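You operate a simulated robot arm through the tools that you are given. There is no shell and no other tool.

Carry out the task below with a simulated robot arm. There is one attempt and no reset: what you move stays moved.

JOB
Wipe the glue smear off the press pad with the green-topped sponge.
Fine: heat dial off first; swing the head clear for it and back over the pad after; put the sponge back; the time slider stays. What is to be rubbed or washed off counts as gone when no trace of it is left.

The check looks at the end state, three seconds after you hand in, the way a careful person would. Anything else that was tipped, shoved, dropped, spilled or broken makes it a failure.

ROBOT AND FRAMES
A 6-joint arm with a two-finger gripper, fixed in place. Base frame: the origin is at the foot of the arm, x ahead of it, y to its left, z up. Readings come in cm, rad, newtons and seconds.
Its first joint turns from -2.897 to 2.897 rad. Payload 2.45 kg.
Tool frame: the origin (TCP) lies between the finger pads and is the grasp point; the fingertips stand 2 cm ahead of it; z points along the fingers, y is the line along which they close. Largest opening 14 cm; the body of the gripper starts 16.8 cm behind the TCP.
Orientation is that of the tool frame in the base frame, as a unit quaternion [x, y, z, w]. With the fingers straight down and closing along the base's y, the tool's x points along the base's -x, its y along +y and its z along -z.

CONTROLS
- The arm moves only by the tool step_arm. Its argument "moves" is a list that holds one entry, the list of rows, each a list of 7 numbers: the shift along the tool's x, y, z in units of 50 mm (1.0 is 50 mm), then the turn, a rotation vector about the tool's x, y, z in units of 5 degrees (1.0 is 5 degrees), then the finger opening in m, from 0 to 0.14. In form: [[[dx, dy, dz, wx, wy, wz, grip], ...]]. A call has 1 to 20 rows; each row shifts and turns the commanded pose from where the row before left it, along the tool's axes as they then stand. A call with a number of a shift or a turn outside -1 to 1 is refused whole. Each row takes 0.2 s and may step no farther than 5 cm and 0.15 rad from the row before; otherwise, or with a gripper value out of range, the whole call is refused. Where a pose cannot be reached the arm comes as near as it can. A force on the tool above 70 N (or 10 N above the force at the start of the call, whichever is more), or a blocked arm, ends the call early, and 0.2 s more pass. Each finger travels about 4.5 cm/s and halts on what it meets, pressing with about 28 N; the grip force reading is that of the motor and also rises with nothing between the fingers. The clock runs only during rows and for 0.2 s after the last one: add rows that do not move to give the fingers time. It gives the time, the measured TCP pose, the force on the tool (base axes), the opening and the grip force at its end, in the units of the frame above (readings bear some noise), with the torque about the TCP (base axes, N m) and any sound that the robot's microphone picked up.
- Cameras (640 x 400 px; columns grow to the right, rows downward): "scene" is fixed at [5.17, 64.97, 165.06]; the picture's right is [-0.54, -0.84, 0.00], its down [-0.58, 0.37, -0.72] and it looks along [0.61, -0.39, -0.69] (base axes); focal length 359 px, centre (320, 200). "wrist" rides on the gripper at [7.8, 1.1, -20.9] in the tool frame; the picture's right is [-0.14, 0.99, 0.00], its down [-0.92, -0.13, -0.37] and it looks along [-0.37, -0.05, 0.93] (tool axes); focal length 280 px, centre (320, 200). There is no depth. A picture from a camera that has moved, and an enlarged one, comes with that camera's place and axes in the base frame and with its lens.
- get_image(camera): a new picture of that camera. The clock stands still meanwhile.
- inspect(camera, box): a new picture of the part [left, top, right, bottom] of that camera's present view, enlarged. The clock stands still meanwhile.
- sign_off(): hands the job in; it is judged then, once.

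Places have to be worked out from the pictures, the camera data and where the tool is seen. Open the gripper and draw the arm clear of the work before you hand the job in, unless the task says otherwise.

The tools are called after ">>>" as name(argument=value, ...) on one line, values as JSON. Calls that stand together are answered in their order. step_arm: Moves the arm, as the interface text tells. Its arguments: {"type":"object","properties":{"moves":{"type":"array","items":{"type":"array","items":{"type":"array","items":{"type":"number"}}}}},"required":["moves"]} The other tools are called the same way: get_image (camera) takes a picture; inspect (camera, box) takes an enlarged picture of a part of a camera's view; sign_off () hands the job in.

At the start:

```text
clock: 0.0
eef_pos: [48.0, 8.53, 115.98]
orientation: [0.0, 1.0, 0.001, 0.001]
wrist_force: [0.7, 0.0, -0.3]
moment: [0.02, 0.02, -0.01]
finger_gap: 13.98
finger_force: 0.1
```

scene: 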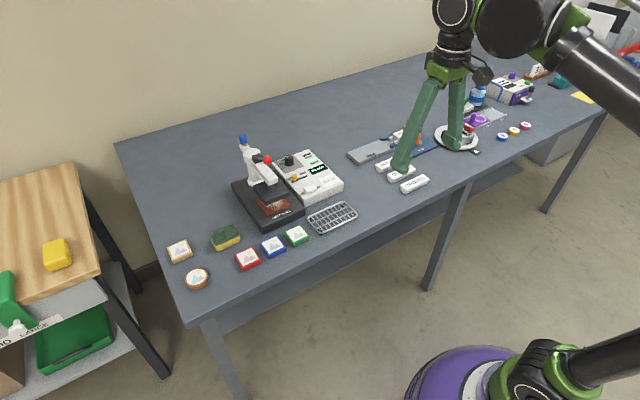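
wrist: 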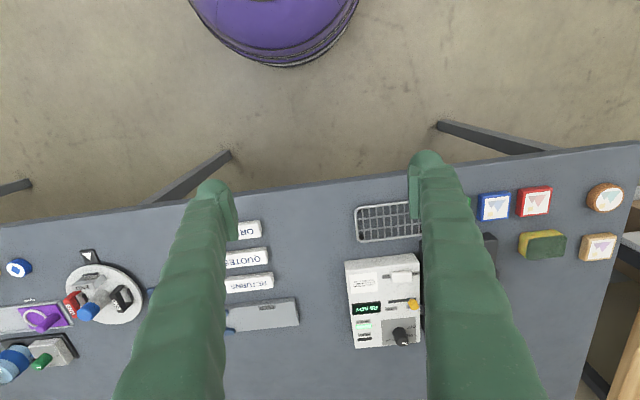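

The pictures show the table with a press (head with blue and red knobs), a control box with dial and slider, and a sponge. I take enlarged looks before moving.

>>> inspect(camera="scene", box=[220, 120, 380, 240])

>>> inspect(camera="scene", box=[150, 200, 310, 300])

>>> inspect(camera="wrist", box=[330, 180, 640, 370])

```text
3.33 times, centred on (300, 180) of scene
camera zoom: at [5.17, 64.97, 165.06], right [-0.54, -0.84, 0.0], down [-0.58, 0.37, -0.72], along [0.61, -0.39, -0.69], focal length 1197 px, centre (387, 267)
```

zoom: 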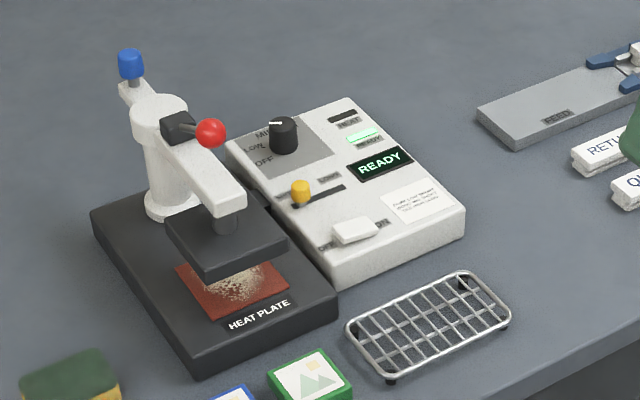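

```text
4.00 times, centred on (230, 250) of scene
camera zoom: at [5.17, 64.97, 165.06], right [-0.54, -0.84, 0.0], down [-0.58, 0.37, -0.72], along [0.61, -0.39, -0.69], focal length 1437 px, centre (680, 0)
```

zoom: 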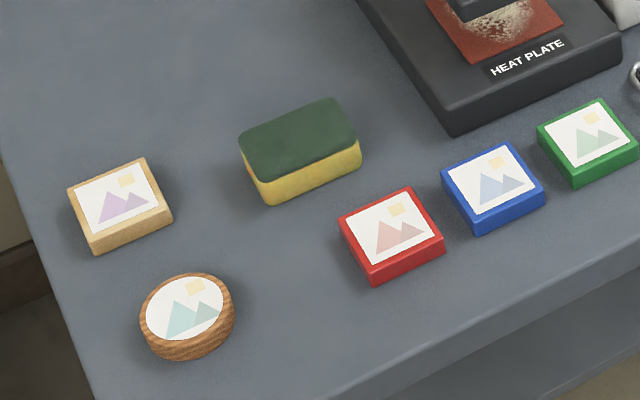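

```text
2.06 times, centred on (485, 275) of wrist
camera zoom: at [40.07, 9.58, 136.74], right [0.14, 0.99, 0.0], down [0.92, -0.13, 0.37], along [0.37, -0.05, -0.93], focal length 579 px, centre (-21, 45)
```

zoom: 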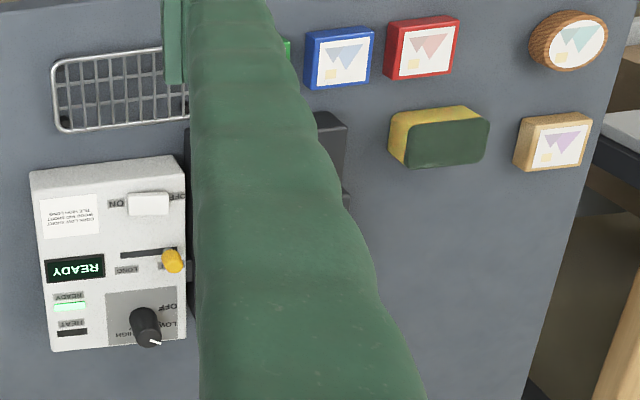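

Triangulating the dial from both views puts its top near (94, 20, 90). I shift the arm up the table toward the press for a clearer wrist view, staying high.

>>> step_arm(moves=[[[-0.3, 0.8, 0, 0, 0, 0, 0.14], [-0.3, 0.8, 0, 0, 0, 0, 0.14], [-0.3, 0.8, 0, 0, 0, 0, 0.14], [-0.3, 0.8, 0, 0, 0, 0, 0.14], [-0.3, 0.8, 0, 0, 0, 0, 0.14], [-0.3, 0.8, 0, 0, 0, 0, 0.14], [0, 0, 0, 0, 0, 0, 0.14], [0, 0, 0, 0, 0, 0, 0.14]]])

>>> get_image(camera="wrist")

>>> get_image(camera="scene")

```text
clock: 1.8
eef_pos: [57.04, 32.41, 115.89]
orientation: [0.0, 1.0, 0.0, 0.0]
wrist_force: [-0.1, -0.1, 0.0]
moment: [0.02, 0.0, 0.0]
finger_gap: 14.0
finger_force: 0.0
```

```text
taken
camera wrist: at [49.15, 33.46, 136.76], right [0.14, 0.99, 0.0], down [0.92, -0.13, 0.37], along [0.37, -0.05, -0.93], focal length 280 px, centre (320, 200)
```

wrist: 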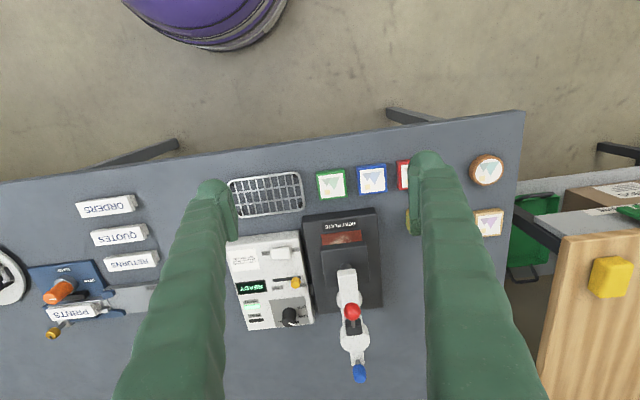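

```text
taken
```

scene: 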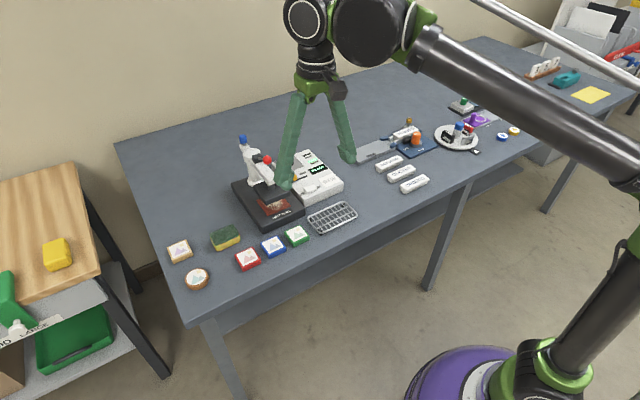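

>>> inspect(camera="wrist", box=[220, 160, 420, 390])

>>> inspect(camera="wrist", box=[220, 210, 340, 340])

>>> inspect(camera="scene", box=[260, 140, 340, 200])

```text
1.74 times, centred on (320, 275) of wrist
camera zoom: at [49.15, 33.46, 136.76], right [0.14, 0.99, 0.0], down [0.92, -0.13, 0.37], along [0.37, -0.05, -0.93], focal length 488 px, centre (320, 70)
```

zoom: 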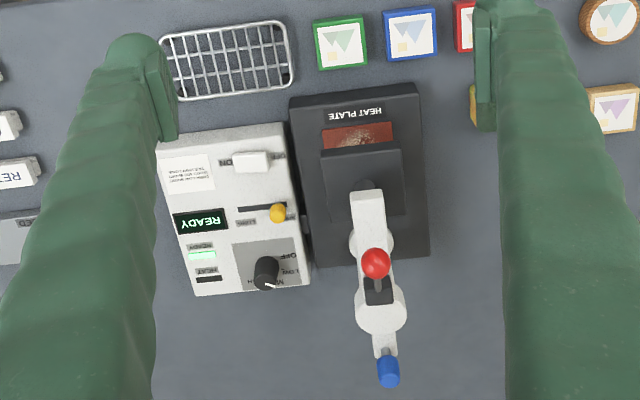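

```text
3.08 times, centred on (280, 275) of wrist
camera zoom: at [49.15, 33.46, 136.76], right [0.14, 0.99, 0.0], down [0.92, -0.13, 0.37], along [0.37, -0.05, -0.93], focal length 863 px, centre (443, -31)
```

zoom: 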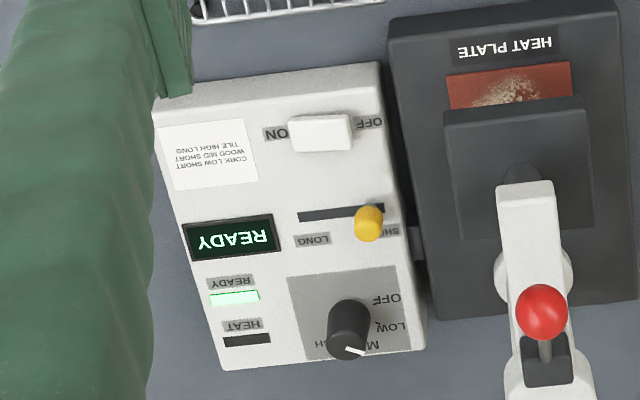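

```text
6.67 times, centred on (300, 170) of scene
camera zoom: at [5.17, 64.97, 165.06], right [-0.54, -0.84, 0.0], down [-0.58, 0.37, -0.72], along [0.61, -0.39, -0.69], focal length 2394 px, centre (453, 400)
```

zoom: 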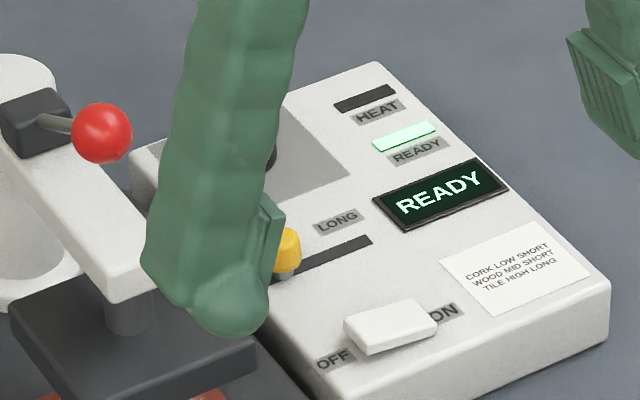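

I have rough positions: red ball ~(81, 34, 104), blue knob ~(99, 34, 100), sponge ~(77, 51, 86 top). I go closer for a better view of the press and the dial.

>>> step_arm(moves=[[[0, -0.6, 0.6, 0, 0, 0, 0.14], [0, -0.6, 0.6, 0, 0, 0, 0.14], [0, -0.6, 0.4, 0, 0, 0, 0.14], [0, 0, 0, 0, 0, 0, 0.14], [0, 0, 0, 0, 0, 0, 0.14]]])

>>> get_image(camera="wrist")

>>> inspect(camera="wrist", box=[240, 200, 440, 400])

>>> inspect(camera="scene", box=[225, 130, 305, 190])

```text
clock: 3.0
eef_pos: [57.04, 23.46, 107.87]
orientation: [0.0, 1.0, 0.0, 0.0]
wrist_force: [-0.4, -0.8, -0.9]
moment: [0.04, 0.0, -0.03]
finger_gap: 13.99
finger_force: 0.1
```

```text
taken
camera wrist: at [49.21, 24.63, 128.73], right [0.14, 0.99, 0.0], down [0.92, -0.13, 0.37], along [0.37, -0.05, -0.93], focal length 280 px, centre (320, 200)
```

wrist: 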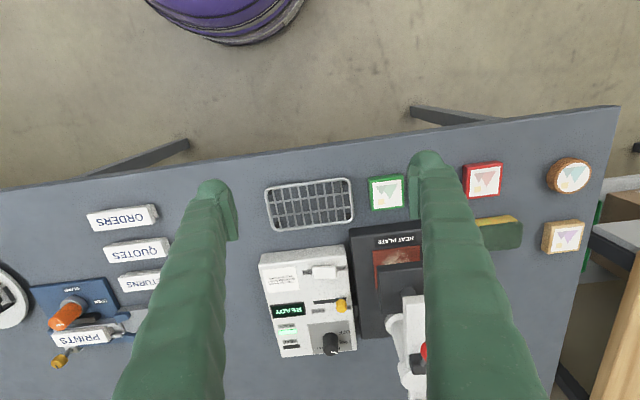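

```text
2.00 times, centred on (340, 300) of wrist
camera zoom: at [49.21, 24.63, 128.73], right [0.14, 0.99, 0.0], down [0.92, -0.13, 0.37], along [0.37, -0.05, -0.93], focal length 561 px, centre (280, 0)
```

zoom: 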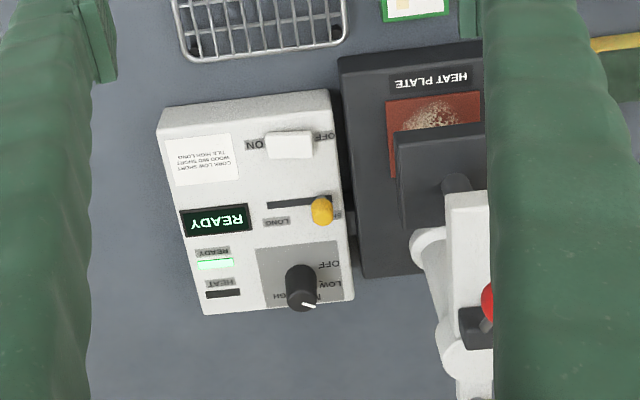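

```text
6.67 times, centred on (265, 160) of scene
camera zoom: at [5.17, 64.97, 165.06], right [-0.54, -0.84, 0.0], down [-0.58, 0.37, -0.72], along [0.61, -0.39, -0.69], focal length 2394 px, centre (687, 467)
```

zoom: 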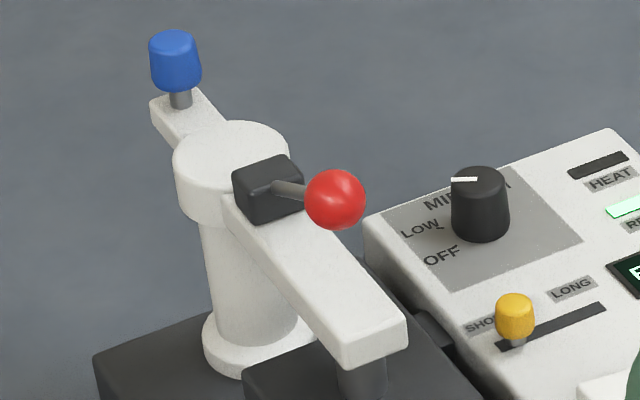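

The pointer looks to be at LOW (about 62° from +x), with OFF at about 105°, so it needs roughly 43° CCW. The dial is at about (94.4, 20.4), top z≈90.7. I approach above it with the fingers partly closed.

>>> step_arm(moves=[[[-0.7, -0.06, 0.1, 0, 0, 0, 0.06], [-0.7, -0.06, 0.1, 0, 0, 0, 0.06], [-0.7, -0.06, 0.1, 0, 0, 0, 0.06], [-0.7, -0.06, 0.1, 0, 0, 0, 0.06], [-0.7, -0.06, 0.1, 0, 0, 0, 0.06], [-0.7, -0.06, 0.1, 0, 0, 0, 0.06], [-0.7, -0.06, 0.1, 0, 0, 0, 0.06], [-0.7, -0.06, 0.1, 0, 0, 0, 0.06], [-0.7, -0.06, 0.1, 0, 0, 0, 0.06], [-0.7, -0.06, 0.1, 0, 0, 0, 0.06], [0, 0, 0, 0, 0, 0, 0.06], [0, 0, 0, 0, 0, 0, 0.06]]])

>>> get_image(camera="wrist")

>>> inspect(camera="scene", box=[225, 110, 345, 200])

```text
clock: 5.6
eef_pos: [91.99, 20.6, 103.05]
orientation: [0.0, 1.0, 0.001, 0.0]
wrist_force: [-1.0, -0.5, -0.3]
moment: [0.0, 0.0, -0.02]
finger_gap: 6.0
finger_force: 0.0
```

```text
taken
camera wrist: at [84.13, 21.59, 123.85], right [0.14, 0.99, 0.0], down [0.92, -0.13, 0.37], along [0.37, -0.05, -0.93], focal length 280 px, centre (320, 200)
```

wrist: 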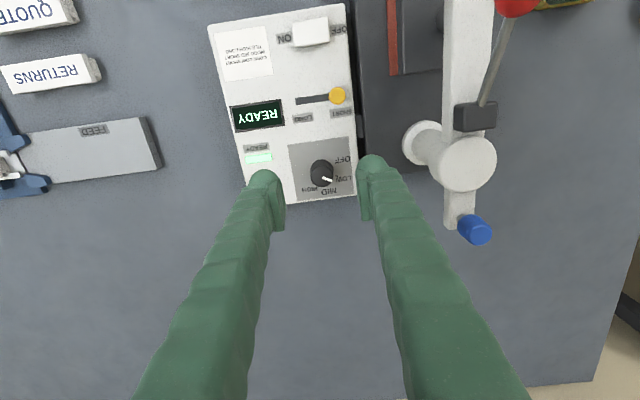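

```text
4.44 times, centred on (285, 155) of scene
camera zoom: at [5.17, 64.97, 165.06], right [-0.54, -0.84, 0.0], down [-0.58, 0.37, -0.72], along [0.61, -0.39, -0.69], focal length 1596 px, centre (476, 400)
```

zoom: 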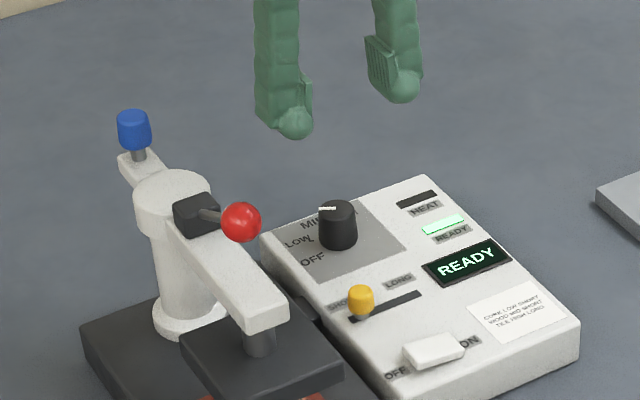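

>>> inspect(camera="wrist", box=[280, 130, 380, 220])

>>> inspect(camera="wrist", box=[340, 0, 580, 250])

```text
4.44 times, centred on (330, 175) of wrist
camera zoom: at [84.13, 21.59, 123.85], right [0.14, 0.99, 0.0], down [0.92, -0.13, 0.37], along [0.37, -0.05, -0.93], focal length 1246 px, centre (276, 311)
```

zoom: 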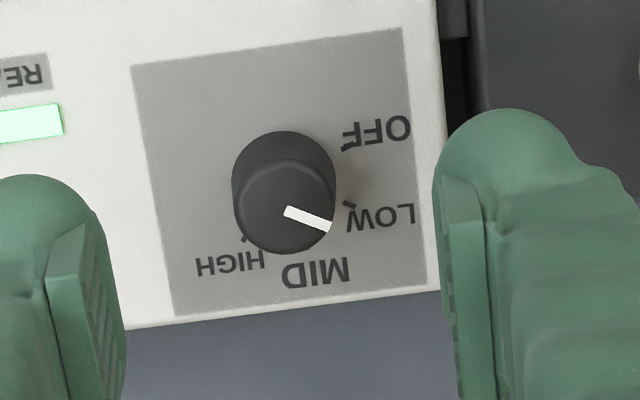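

```text
1.60 times, centred on (460, 125) of wrist
camera zoom: at [84.13, 21.59, 123.85], right [0.14, 0.99, 0.0], down [0.92, -0.13, 0.37], along [0.37, -0.05, -0.93], focal length 449 px, centre (96, 320)
```

zoom: 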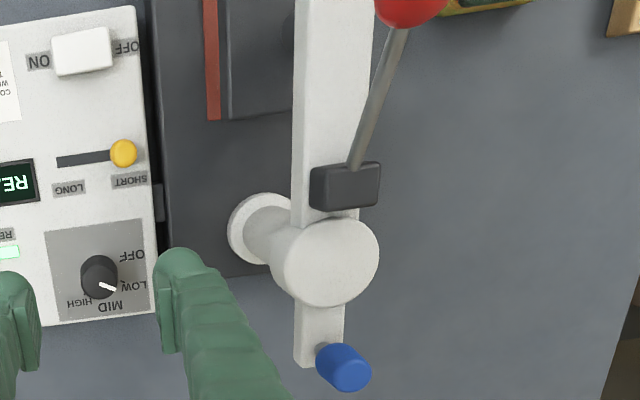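

Clear view: pointer sits on the LOW tick; OFF tick is about 50° CCW from it. Dial centre is ~(94.2, 20.5). I descend over it with the fingers at 6 cm.

>>> step_arm(moves=[[[-0.22, -0.01, 0.4, 0, 0, 0, 0.06], [-0.22, -0.01, 0.4, 0, 0, 0, 0.06], [0, 0, 0.4, 0, 0, 0, 0.06], [0, 0, 0.4, 0, 0, 0, 0.06], [0, 0, 0.4, 0, 0, 0, 0.06], [0, 0, 0.3, 0, 0, 0, 0.06], [0, 0, 0.2, 0, 0, 0, 0.06], [0, 0, 0, 0, 0, 0, 0.06]]])

>>> inspect(camera="wrist", box=[220, 80, 420, 220])

>>> inspect(camera="scene", box=[245, 120, 335, 190])

```text
clock: 7.4
eef_pos: [94.3, 20.52, 90.56]
orientation: [0.0, 1.0, 0.001, 0.0]
wrist_force: [-0.4, 0.4, -0.1]
moment: [0.03, 0.02, 0.03]
finger_gap: 6.0
finger_force: 0.0
```

```text
2.86 times, centred on (320, 150) of wrist
camera zoom: at [86.35, 21.54, 111.33], right [0.14, 0.99, 0.0], down [0.92, -0.13, 0.37], along [0.37, -0.05, -0.93], focal length 801 px, centre (320, 343)
```

zoom: 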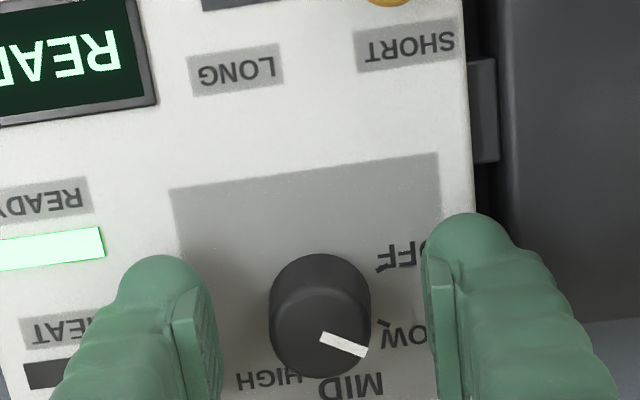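

```text
5.71 times, centred on (290, 155) of scene
camera zoom: at [5.17, 64.97, 165.06], right [-0.54, -0.84, 0.0], down [-0.58, 0.37, -0.72], along [0.61, -0.39, -0.69], focal length 2052 px, centre (491, 457)
```

zoom: 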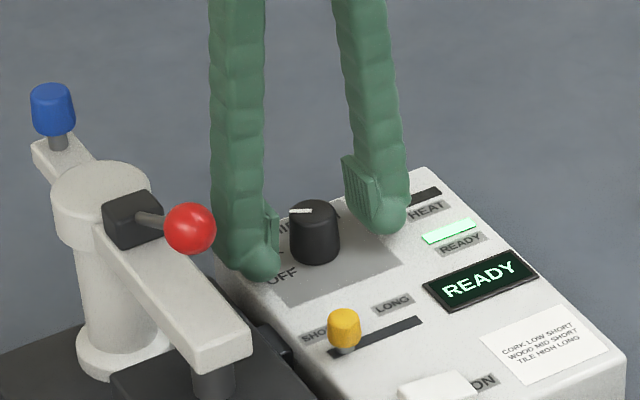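

Fingers straddle the dial without touching. I close on it and check the grip before turning.

>>> step_arm(moves=[[[0, 0, 0, 0, 0, 0, 0.035], [0, 0, 0, 0, 0, 0, 0.022], [0, 0, 0, 0, 0, 0, 0.022], [0, 0, 0, 0, 0, 0, 0.022], [0, 0, 0, 0, 0, 0, 0.022]]])

>>> inspect(camera="wrist", box=[220, 80, 420, 220])

```text
clock: 8.6
eef_pos: [94.28, 20.45, 90.47]
orientation: [0.0, 1.0, 0.001, 0.001]
wrist_force: [-1.4, 2.0, -2.6]
moment: [0.03, -0.02, 0.0]
finger_gap: 2.79
finger_force: 45.0
```

```text
2.86 times, centred on (320, 150) of wrist
camera zoom: at [86.36, 21.55, 111.34], right [0.14, 0.99, 0.0], down [0.92, -0.13, 0.37], along [0.37, -0.05, -0.93], focal length 801 px, centre (320, 343)
```

zoom: 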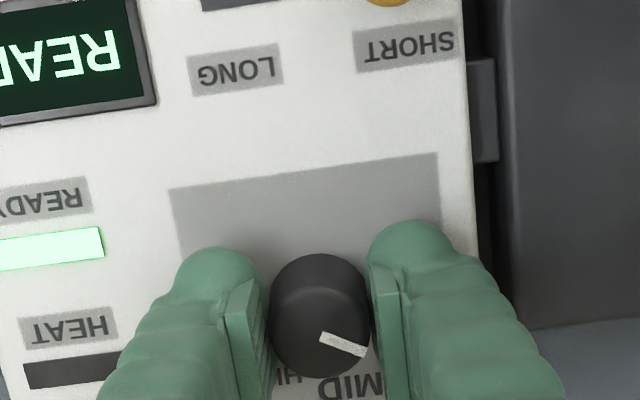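

Gripped (2.8 cm). Now I turn CCW seen from above (negative about tool z) by 45° and look.

>>> step_arm(moves=[[[0, 0, 0, 0, 0, -1, 0.022], [0, 0, 0, 0, 0, -1, 0.022], [0, 0, 0, 0, 0, -1, 0.022], [0, 0, 0, 0, 0, -1, 0.022], [0, 0, 0, 0, 0, -1, 0.022], [0, 0, 0, 0, 0, -1, 0.022], [0, 0, 0, 0, 0, -1, 0.022], [0, 0, 0, 0, 0, -1, 0.022], [0, 0, 0, 0, 0, -1, 0.022], [0, 0, 0, 0, 0, 0, 0.022]]])

>>> inspect(camera="wrist", box=[220, 80, 420, 220])

>>> inspect(camera="scene", box=[245, 120, 335, 190])

```text
clock: 10.8
eef_pos: [94.26, 20.54, 90.43]
orientation: [-0.384, 0.923, 0.0, 0.001]
wrist_force: [10.0, 9.6, 11.0]
moment: [0.16, -0.15, 0.02]
finger_gap: 2.81
finger_force: 45.7
```

```text
2.86 times, centred on (320, 150) of wrist
camera zoom: at [87.85, 15.75, 111.33], right [-0.6, 0.8, 0.0], down [0.74, 0.56, 0.37], along [0.3, 0.22, -0.93], focal length 801 px, centre (320, 343)
```

zoom: 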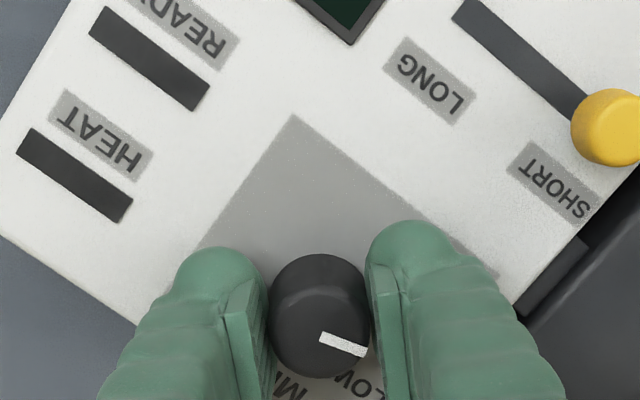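

```text
5.71 times, centred on (290, 155) of scene
camera zoom: at [5.17, 64.97, 165.06], right [-0.54, -0.84, 0.0], down [-0.58, 0.37, -0.72], along [0.61, -0.39, -0.69], focal length 2052 px, centre (491, 457)
```

zoom: 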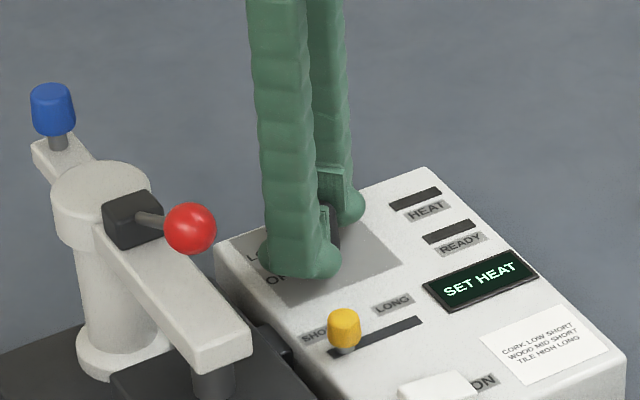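

The display now reads "SET HEAT" with READY dark. The dial slipped a few degrees in the grip, so I turn a bit more toward the OFF tick.

>>> step_arm(moves=[[[0, 0, 0, 0, 0, -1, 0.022], [0, 0, 0, 0, 0, -0.6, 0.022], [0, 0, 0, 0, 0, 0, 0.022]]])

>>> inspect(camera="wrist", box=[220, 80, 420, 220])

```text
clock: 11.6
eef_pos: [94.26, 20.49, 90.48]
orientation: [-0.446, 0.895, 0.0, 0.001]
wrist_force: [1.6, 8.8, 5.6]
moment: [0.04, 0.04, -0.37]
finger_gap: 2.81
finger_force: 44.8
```

```text
2.86 times, centred on (320, 150) of wrist
camera zoom: at [88.54, 14.89, 111.33], right [-0.71, 0.71, 0.0], down [0.66, 0.66, 0.37], along [0.26, 0.26, -0.93], focal length 801 px, centre (320, 343)
```

zoom: 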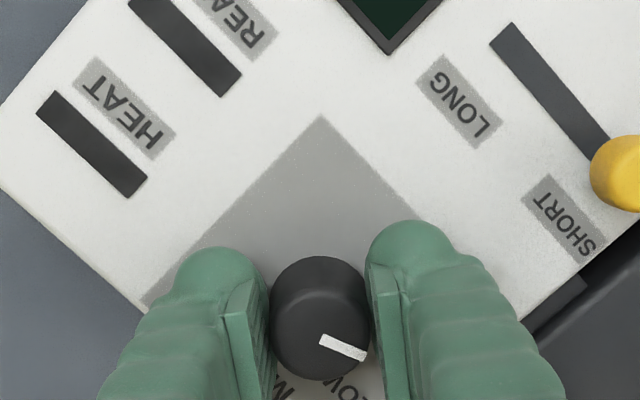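

A -0.37 N·m torque suggests the end stop was reached. I open, lift straight up and check the dial.

>>> step_arm(moves=[[[0, 0, 0, 0, 0, 0, 0.06], [0, 0, 0, 0, 0, 0, 0.06], [0, 0, 0, 0, 0, 0, 0.06], [0, 0, -0.4, 0, 0, 0, 0.06], [0, 0, -0.5, 0, 0, 0, 0.06], [0, 0, -0.6, 0, 0, 0, 0.06], [0, 0, -0.6, 0, 0, 0, 0.06], [0, 0, -0.6, 0, 0, 0, 0.06], [0, 0, 0, 0, 0, 0, 0.06]]])

>>> inspect(camera="wrist", box=[260, 100, 400, 220])

>>> inspect(camera="scene", box=[245, 120, 335, 190])

```text
clock: 13.6
eef_pos: [94.29, 20.44, 103.92]
orientation: [-0.446, 0.895, 0.001, 0.001]
wrist_force: [0.1, 0.2, 0.2]
moment: [-0.01, 0.01, 0.0]
finger_gap: 6.01
finger_force: 0.0
```

```text
3.33 times, centred on (330, 160) of wrist
camera zoom: at [88.62, 14.83, 124.84], right [-0.71, 0.71, 0.0], down [0.66, 0.66, 0.37], along [0.26, 0.26, -0.93], focal length 935 px, centre (287, 333)
```

zoom: 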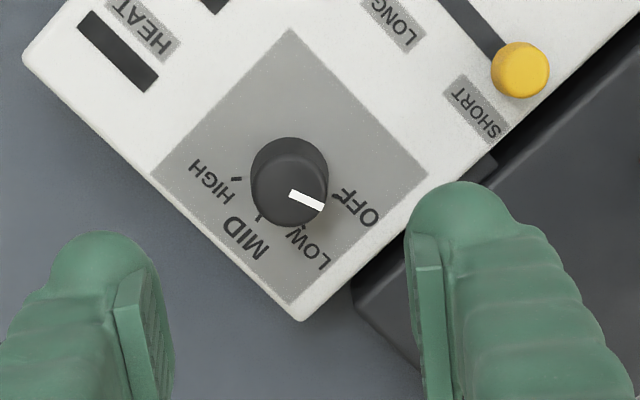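

```text
5.71 times, centred on (290, 155) of scene
camera zoom: at [5.17, 64.97, 165.06], right [-0.54, -0.84, 0.0], down [-0.58, 0.37, -0.72], along [0.61, -0.39, -0.69], focal length 2052 px, centre (491, 457)
```

zoom: 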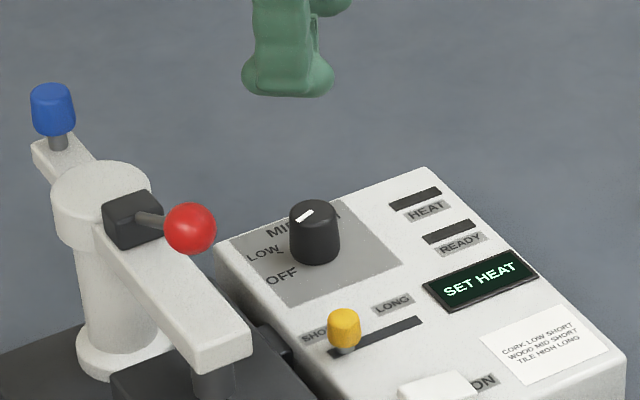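

The pointer lines up with OFF. Next the head: the blue tail knob is at ~(98.3, 34.1, 100.7), pivot post at ~(92.8, 33.9). I rise, undo the yaw and tilt the tool 30° forward to gain reach.

>>> step_arm(moves=[[[0, 0, -0.5, 0, 0, 1, 0.06], [0, 0, -0.5, 0, 0, 1, 0.06], [0, 0, -0.5, 0, 0, 1, 0.06], [0, 0, -0.3, 0, 0, 1, 0.06], [0, 0, 0, 0, 0, 1, 0.06], [0, 0, 0, 0, 0, 1, 0.06], [0, 0, 0, 0, 0, 1, 0.06], [0, 0, 0, 0, 0, 1, 0.06], [0, 0, 0, 0, 0, 1, 0.06], [0, 0, 0, 0, 0, 1, 0.06], [0, 0, 0, 0, 0, 0.6, 0.06], [0, 0, 0, 0, -1, 0, 0.06], [0, 0, 0, 0, -1, 0, 0.06], [0, 0, 0, 0, -1, 0, 0.06], [0, 0, 0, 0, -1, 0, 0.06], [0, 0, 0, 0, -1, 0, 0.06], [0, 0, 0, 0, -1, 0, 0.06], [0, 0, 0, 0, 0, 0, 0.06]]])

>>> get_image(camera="wrist")

>>> inspect(camera="scene", box=[200, 60, 360, 200])

```text
clock: 17.4
eef_pos: [102.38, 22.58, 116.81]
orientation: [0.0, 0.966, 0.0, 0.258]
wrist_force: [-0.5, 0.1, -0.1]
moment: [-0.01, 0.01, 0.03]
finger_gap: 6.02
finger_force: 0.0
out of reach, approached as far as the arm can: row 5, 14, 15, 16, 17
```

```text
taken
camera wrist: at [85.03, 23.65, 130.93], right [0.12, 0.99, 0.07], down [0.61, -0.13, 0.78], along [0.78, -0.05, -0.62], focal length 280 px, centre (320, 200)
```

wrist: 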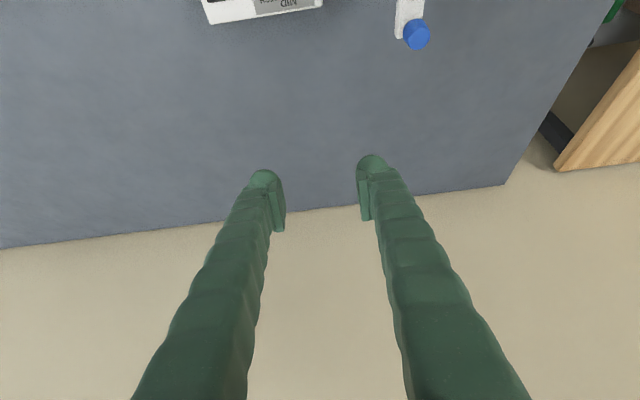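

```text
2.86 times, centred on (280, 130) of scene
camera zoom: at [5.17, 64.97, 165.06], right [-0.54, -0.84, 0.0], down [-0.58, 0.37, -0.72], along [0.61, -0.39, -0.69], focal length 1026 px, centre (434, 400)
```

zoom: 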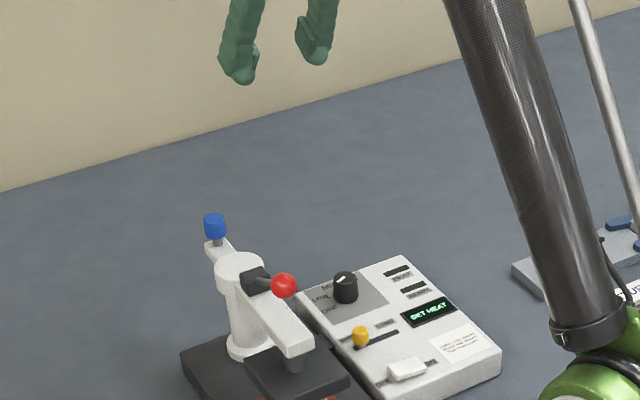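

The tool is tilted 30°, but the arm reports out-of-reach rows and sits at (102.4, 22.6, 116.8). I send a still row to see where the commanded pose actually stands.

>>> step_arm(moves=[[[0, 0, 0, 0, 0, 0, 0.06], [0, 0, 0, 0, 0, 0, 0.06]]])

>>> get_image(camera="scene")

```text
clock: 18.0
eef_pos: [102.23, 22.52, 116.75]
orientation: [-0.001, 0.966, 0.0, 0.258]
wrist_force: [-0.1, 0.2, -0.4]
moment: [-0.02, 0.0, 0.01]
finger_gap: 6.02
finger_force: 0.1
```

```text
taken
```

scene: 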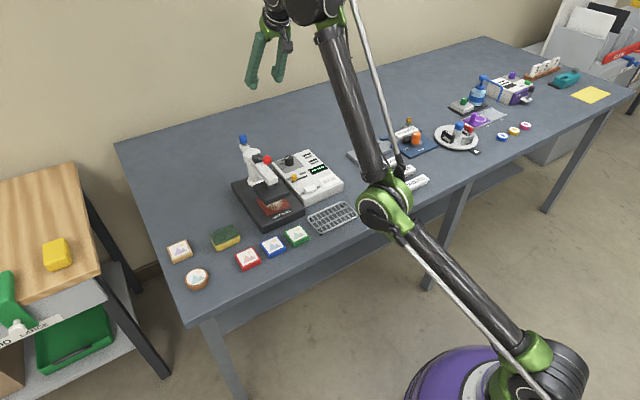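

The scene picture shows the elbow has flipped below the shoulder–wrist line: I stretched the arm to its limit. I undo the tilt to pass back through the straight pose and check the elbow.

>>> step_arm(moves=[[[0, 0, 0, 0, 1, 0, 0.06], [0, 0, 0, 0, 1, 0, 0.06], [0, 0, 0, 0, 1, 0, 0.06], [0, 0, 0, 0, 1, 0, 0.06], [0, 0, 0, 0, 0, 0, 0.06]]])

>>> get_image(camera="scene")

```text
clock: 19.2
eef_pos: [99.89, 21.96, 114.42]
orientation: [0.0, 0.994, 0.001, 0.11]
wrist_force: [0.1, 0.3, 0.4]
moment: [0.01, -0.01, 0.02]
finger_gap: 6.0
finger_force: 0.1
out of reach, approached as far as the arm can: row 3, 4
```

```text
taken
```

scene: 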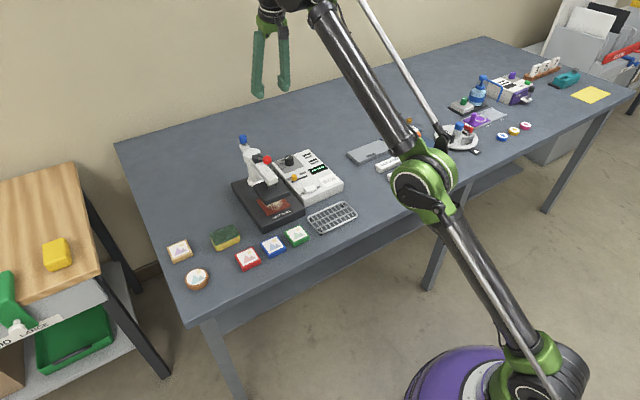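

Now the arm is nearly straight. I draw inward 10 cm and see which way the elbow bends.

>>> step_arm(moves=[[[0.5, 0, 0, 0, 0, 0, 0.06], [0.5, 0, 0, 0, 0, 0, 0.06], [0.5, 0, 0, 0, 0, 0, 0.06], [0.5, 0, 0, 0, 0, 0, 0.06], [0, 0, 0, 0, 0, 0, 0.06]]])

>>> get_image(camera="scene")

```text
clock: 20.4
eef_pos: [91.83, 22.28, 113.39]
orientation: [0.0, 0.996, 0.0, 0.086]
wrist_force: [-0.3, 0.3, -0.5]
moment: [0.02, -0.05, 0.02]
finger_gap: 6.01
finger_force: 0.0
out of reach, approached as far as the arm can: row 4
```

```text
taken
```

scene: 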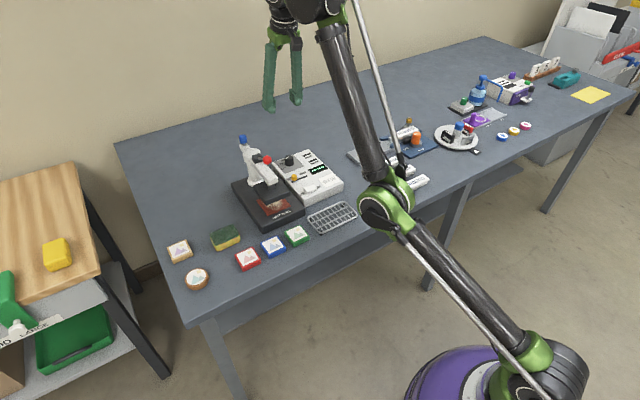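

The elbow is still on the lower side. I push outward through the straight pose with larger steps, then draw in again, to flip it back up.

>>> step_arm(moves=[[[-0.5, 0.11, -0.3, 0, 0, 0, 0.06], [-0.5, 0.11, -0.3, 0, 0, 0, 0.06], [-0.75, 0.11, -0.45, 0, 0, 0, 0.06], [-0.75, 0.11, -0.45, 0, 0, 0, 0.06], [0, 0, 0, 0, 0, 0, 0.06]]])

>>> step_arm(moves=[[[0.4, 0, 0.2, 0, 0, 0, 0.06], [0.4, 0, 0.2, 0, 0, 0, 0.06], [0.4, 0, 0.2, 0, 0, 0, 0.06], [0, 0, 0, 0, 0, 0, 0.06]]])

>>> get_image(camera="scene")

```text
clock: 21.6
eef_pos: [95.93, 22.74, 116.67]
orientation: [0.001, 0.996, 0.001, 0.088]
wrist_force: [0.7, -0.1, 0.4]
moment: [-0.01, -0.01, -0.04]
finger_gap: 6.02
finger_force: 0.1
out of reach, approached as far as the arm can: row 2, 3, 4
```

```text
clock: 22.6
eef_pos: [91.7, 23.14, 113.15]
orientation: [0.001, 0.996, 0.0, 0.087]
wrist_force: [-0.3, -0.6, -0.4]
moment: [-0.04, -0.01, 0.01]
finger_gap: 6.0
finger_force: 0.1
out of reach, approached as far as the arm can: row 3
```

```text
taken
```

scene: 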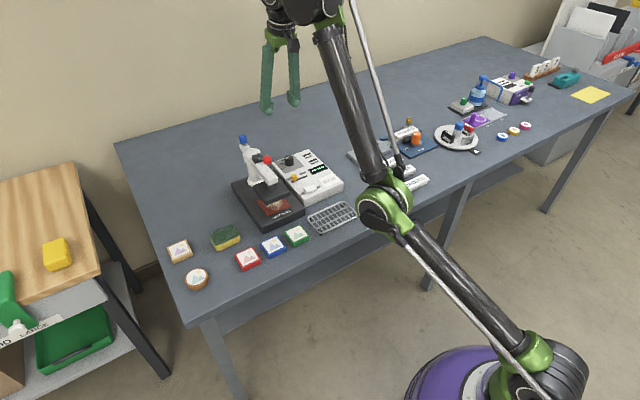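

Still elbow-low (limit hit on the third inward row). I try again with a different exit: outward past the limit, then straight down/in with a combined untilt.

>>> step_arm(moves=[[[-0.5, 0.11, -0.3, 0, 0, 0, 0.06], [-0.3, 0.06, -0.2, 0, 0, 0, 0.06], [-0.05, 0, -0.05, 0, 0, 0, 0.06], [-0.05, 0, -0.05, 0, 0, 0, 0.06], [-0.05, 0, -0.05, 0, 0, 0, 0.06], [0, 0, 0.4, 0, 0, 0, 0.06], [0.3, 0, 0.4, 0, 0, 0, 0.06], [0.3, 0, 0.4, 0, 0, 0, 0.06], [0, 0, 0, 0, 0, 0, 0.06]]])

>>> get_image(camera="scene")

```text
clock: 24.6
eef_pos: [93.55, 23.98, 110.32]
orientation: [0.0, 0.996, 0.001, 0.088]
wrist_force: [-0.6, -0.9, -0.1]
moment: [0.02, 0.03, -0.04]
finger_gap: 6.03
finger_force: 0.1
out of reach, approached as far as the arm can: row 4, 5
```

```text
taken
```

scene: 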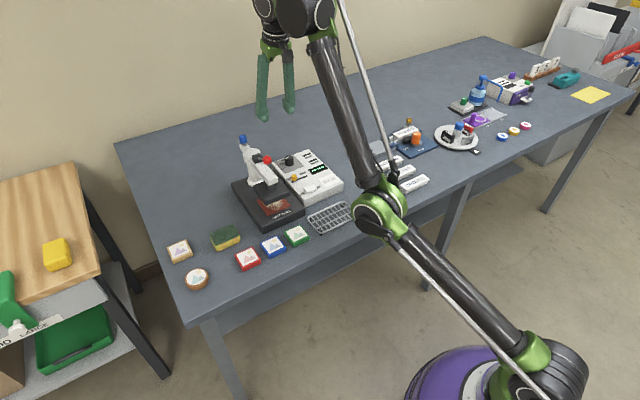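

Still low. I try a sharper overshoot: two long outward steps plus a small roll, then straight in.

>>> step_arm(moves=[[[-0.8, 0.15, -0.4, 0, 0, 0, 0.06], [-0.2, 0.02, -0.2, 0, 1, 1, 0.06], [0.4, 0, 0.3, 0, 0, 0, 0.06], [0.4, 0, 0.3, 0, 0, 0, 0.06], [0.4, 0, 0.3, 0, 0, 0, 0.06], [0, 0, 0, 0, 0, 0, 0.06]]])

>>> get_image(camera="scene")

```text
clock: 26.0
eef_pos: [92.2, 24.99, 108.1]
orientation: [0.023, 0.998, 0.002, 0.064]
wrist_force: [-0.8, -0.3, 0.6]
moment: [0.01, 0.03, -0.01]
finger_gap: 6.0
finger_force: 0.1
out of reach, approached as far as the arm can: row 2, 5
```

```text
taken
```

scene: 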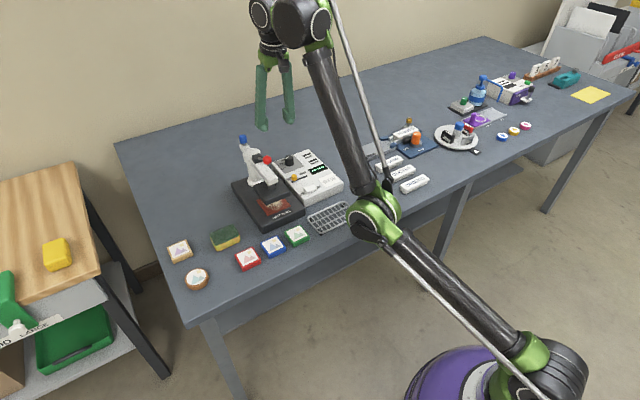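

Not flipped yet. I repeat more gently: creep to the limit in small steps, then pure roll rows (that is what flipped it before), then come in.

>>> step_arm(moves=[[[-0.7, 0.12, -0.4, 0, 0, 0, 0.06], [-0.06, 0.01, -0.04, 0, 0, 0, 0.06], [-0.06, 0.01, -0.04, 0, 0, 0, 0.06], [-0.06, 0.01, -0.04, 0, 0, 0, 0.06], [-0.06, 0.01, -0.04, 0, 0, 0, 0.06], [-0.06, 0.01, -0.04, 0, 0, 0, 0.06], [-0.06, 0.01, -0.04, 0, 0, 0, 0.06], [-0.06, 0.01, -0.04, 0, 0, 0, 0.06], [0, 0, 0, 0, 0, -0.5, 0.06], [0, 0, 0, 0, 0, -0.5, 0.06], [0, 0, 0, 0, 0, 0, 0.06]]])

>>> get_image(camera="scene")

```text
clock: 28.4
eef_pos: [97.14, 25.64, 112.23]
orientation: [-0.022, 0.998, -0.001, 0.067]
wrist_force: [0.6, -0.2, -0.1]
moment: [-0.01, 0.0, 0.05]
finger_gap: 6.0
finger_force: 0.1
```

```text
taken
```

scene: 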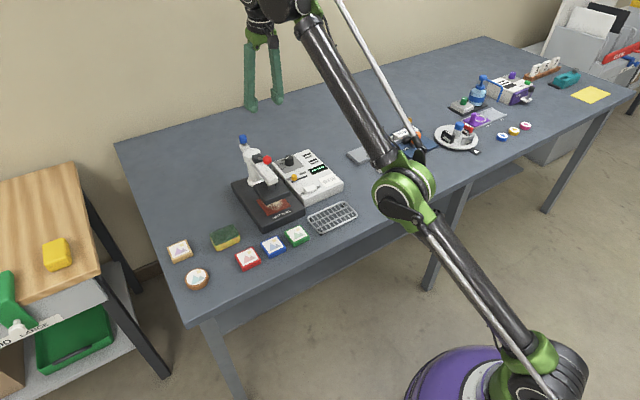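

Close to the limit but not flagged. I continue creeping out in 2 mm steps.

>>> step_arm(moves=[[[-0.035, 0.006, -0.025, 0, 0, 0, 0.06], [-0.035, 0.006, -0.025, 0, 0, 0, 0.06], [-0.035, 0.006, -0.025, 0, 0, 0, 0.06], [-0.035, 0.006, -0.025, 0, 0, 0, 0.06]]])

>>> get_image(camera="scene")

```text
clock: 29.4
eef_pos: [97.34, 25.72, 112.29]
orientation: [-0.022, 0.998, 0.0, 0.067]
wrist_force: [0.3, -0.8, -0.1]
moment: [0.02, -0.03, 0.03]
finger_gap: 6.02
finger_force: 0.0
out of reach, approached as far as the arm can: row 4
```

```text
taken
```

scene: 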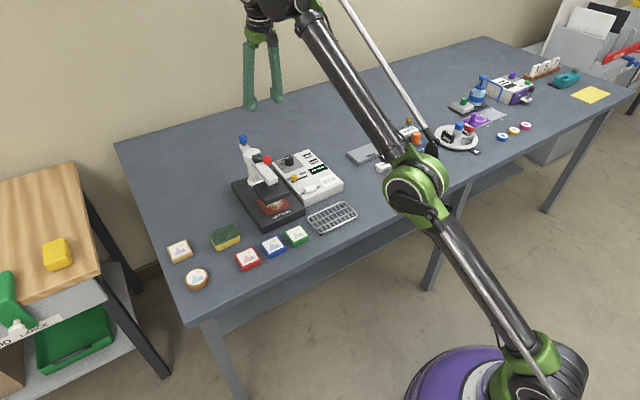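

Flagged on the last step; the arm is straight now. I move in 4 cm and see which side the elbow goes.

>>> step_arm(moves=[[[0.2, 0, 0.1, 0, 0, 0, 0.06], [0.3, 0, 0.15, 0, 0, 0, 0.06], [0.2, 0, 0.1, 0, 0, 0, 0.06]]])

>>> get_image(camera="scene")

```text
clock: 30.2
eef_pos: [94.14, 25.58, 110.14]
orientation: [-0.022, 0.998, -0.001, 0.066]
wrist_force: [0.9, -0.6, 0.7]
moment: [0.03, -0.02, 0.02]
finger_gap: 6.0
finger_force: 0.1
```

```text
taken
```

scene: 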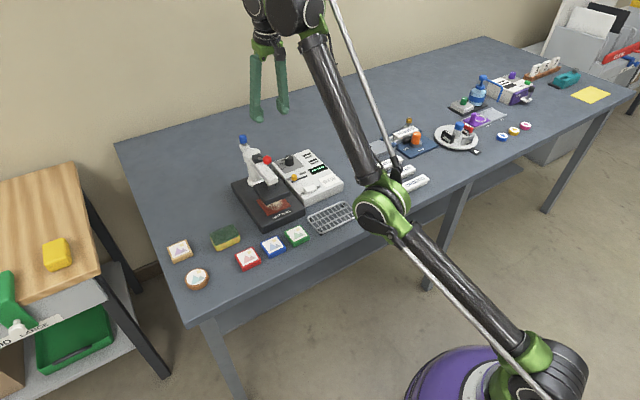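

Still low. I try single-row overshoots of varying size straight from a bent elbow, each followed by a retreat.

>>> step_arm(moves=[[[-0.8, 0.02, -0.55, 0, 0, 0, 0.06], [0.5, 0, 0.35, 0, 0, 0, 0.06], [0.5, 0, 0.35, 0, 0, 0, 0.06], [0.4, 0, 0.3, 0, 0, 0, 0.06]]])

>>> step_arm(moves=[[[-0.6, 0, -0.4, 0, 0, 0, 0.06], [-0.65, 0, -0.4, 0, 1, 0, 0.06], [0.5, 0, 0.35, 0, -1, 0, 0.06], [0.5, 0, 0.35, 0, 0, 0, 0.06], [0.5, 0, 0.35, 0, 0, 0, 0.06]]])

>>> get_image(camera="scene")

```text
clock: 31.2
eef_pos: [92.13, 25.88, 107.44]
orientation: [-0.022, 0.998, -0.001, 0.064]
wrist_force: [0.1, 0.0, 0.0]
moment: [0.05, -0.02, -0.02]
finger_gap: 6.02
finger_force: 0.0
out of reach, approached as far as the arm can: row 1, 4
```

```text
clock: 32.4
eef_pos: [92.55, 26.47, 105.89]
orientation: [-0.022, 0.998, 0.0, 0.065]
wrist_force: [-0.2, 1.4, 0.3]
moment: [0.04, -0.02, -0.02]
finger_gap: 6.0
finger_force: 0.0
out of reach, approached as far as the arm can: row 2, 4, 5
```

```text
taken
```

scene: 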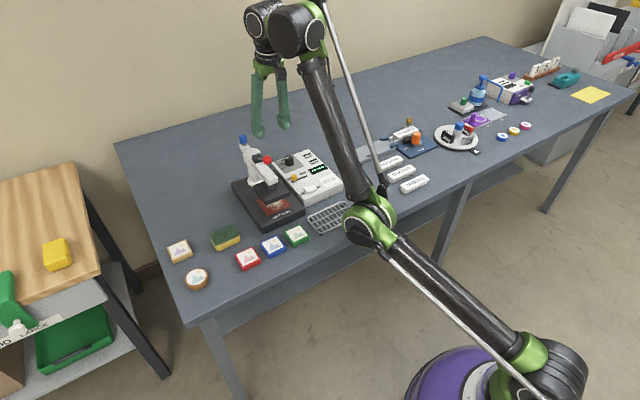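

Still low. I try again with creeping plus repeated roll rows at the limit.

>>> step_arm(moves=[[[-0.7, 0, -0.45, 0, 0, 0, 0.06], [-0.2, 0, -0.12, 0, 0, 0, 0.06], [-0.1, 0, -0.06, 0, 0, 0, 0.06], [-0.1, 0, -0.06, 0, 0, 0, 0.06], [-0.1, 0, -0.06, 0, 0, 0, 0.06], [-0.1, 0, -0.06, 0, 0, 0, 0.06], [-0.02, 0, -0.01, 0, 0, 1, 0.06], [-0.02, 0, -0.01, 0, 0, 1, 0.06], [-0.02, 0, -0.01, 0, 0, 1, 0.06], [-0.02, 0, -0.01, 0, 0, 1, 0.06], [-0.02, 0, -0.01, 0, 0, 1, 0.06], [-0.02, 0, -0.01, 0, 0, 1, 0.06]]])

>>> step_arm(moves=[[[0.5, 0, 0.3, 0, 0, 0, 0.06], [0.4, 0, 0.3, 0, 0, 0, 0.06]]])

>>> get_image(camera="scene")

```text
clock: 35.0
eef_pos: [98.07, 26.67, 110.52]
orientation: [0.238, 0.969, 0.017, 0.066]
wrist_force: [-0.6, -0.5, -0.2]
moment: [0.0, 0.01, -0.01]
finger_gap: 6.01
finger_force: 0.2
out of reach, approached as far as the arm can: row 8
```

```text
clock: 35.6
eef_pos: [94.63, 28.63, 107.07]
orientation: [0.237, 0.969, 0.017, 0.065]
wrist_force: [0.5, -0.7, 0.3]
moment: [0.01, 0.03, 0.0]
finger_gap: 6.02
finger_force: 0.0
```

```text
taken
```

scene: 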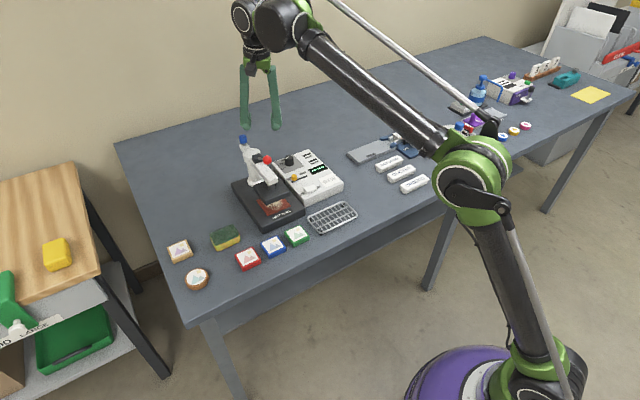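

The elbow is up again. I'll keep away from the stretch limit from now on. I undo the roll (27.5°) and tilt to about 22° in place, above everything.

>>> step_arm(moves=[[[0.3, 0, -0.2, 0, 0, -1, 0.06], [0.1, 0, 0, 0, 0, -1, 0.06], [0, 0, 0, 0, 0, -1, 0.06], [0, 0, 0, 0, 0, -1, 0.06], [0, 0, 0, 0, 0, -1, 0.06], [0, 0, 0, 0, 0, -0.5, 0.06], [0, 0, 0, 0, -1, 0, 0.06], [0, 0, 0, 0, -1, 0, 0.06], [0, 0, 0, 0, -1, 0, 0.06], [0, 0, 0, 0, 0, 0, 0.06]]])

>>> get_image(camera="wrist")

>>> get_image(camera="scene")

```text
clock: 37.8
eef_pos: [92.75, 29.41, 107.77]
orientation: [-0.001, 0.981, 0.001, 0.196]
wrist_force: [0.8, -0.8, 0.0]
moment: [-0.01, 0.03, 0.0]
finger_gap: 5.99
finger_force: 0.0
```

```text
taken
camera wrist: at [77.32, 30.55, 124.1], right [0.13, 0.99, 0.06], down [0.71, -0.13, 0.69], along [0.69, -0.05, -0.72], focal length 280 px, centre (320, 200)
```

wrist: 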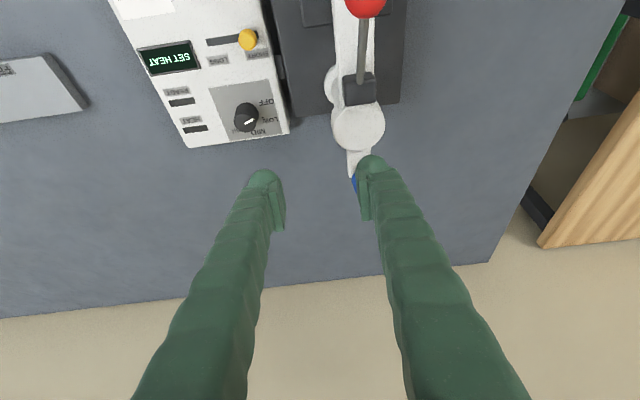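

```text
taken
```

scene: 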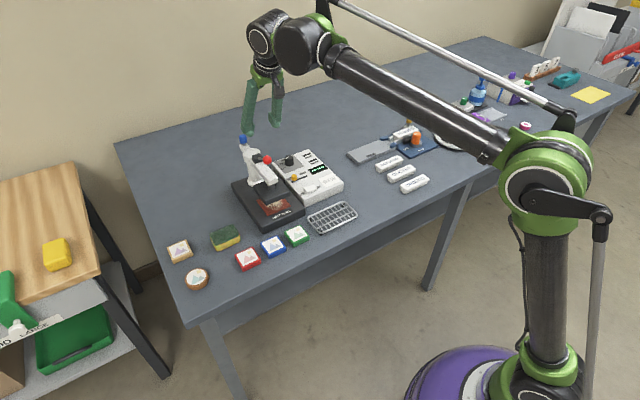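

I move to a pre-grasp above the blue knob, aligned in y, and look.

>>> step_arm(moves=[[[-0.26, 0.47, 0.11, 0, 0, 0, 0.06], [-0.26, 0.47, 0.11, 0, 0, 0, 0.06], [0, 0, 0, 0, 0, 0, 0.06], [0, 0, 0, 0, 0, 0, 0.06]]])

>>> inspect(camera="wrist", box=[220, 60, 420, 260])

>>> inspect(camera="scene", box=[210, 90, 310, 170])

```text
clock: 38.8
eef_pos: [95.4, 34.13, 107.82]
orientation: [0.0, 0.981, 0.0, 0.196]
wrist_force: [0.5, 0.7, -0.5]
moment: [0.0, -0.02, -0.01]
finger_gap: 6.04
finger_force: 0.1
```

```text
2.00 times, centred on (320, 160) of wrist
camera zoom: at [80.1, 35.23, 124.07], right [0.13, 0.99, 0.06], down [0.71, -0.13, 0.69], along [0.69, -0.05, -0.72], focal length 561 px, centre (320, 280)
```

zoom: 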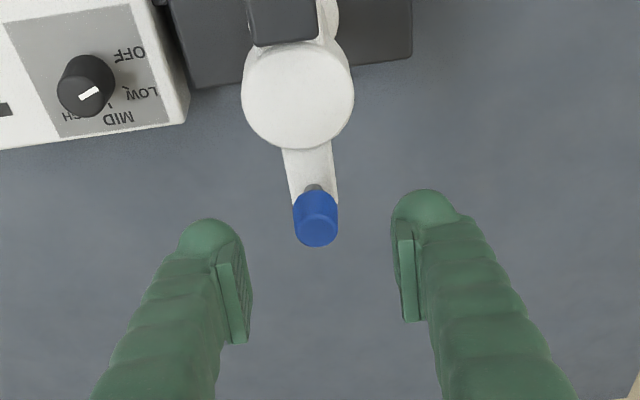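

```text
5.00 times, centred on (260, 130) of scene
camera zoom: at [5.17, 64.97, 165.06], right [-0.54, -0.84, 0.0], down [-0.58, 0.37, -0.72], along [0.61, -0.39, -0.69], focal length 1796 px, centre (620, 550)
```

zoom: 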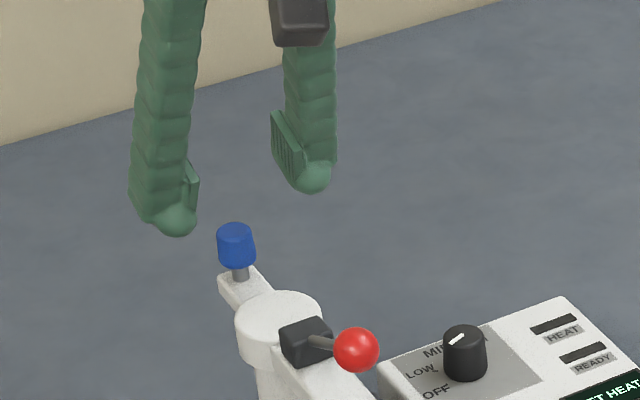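

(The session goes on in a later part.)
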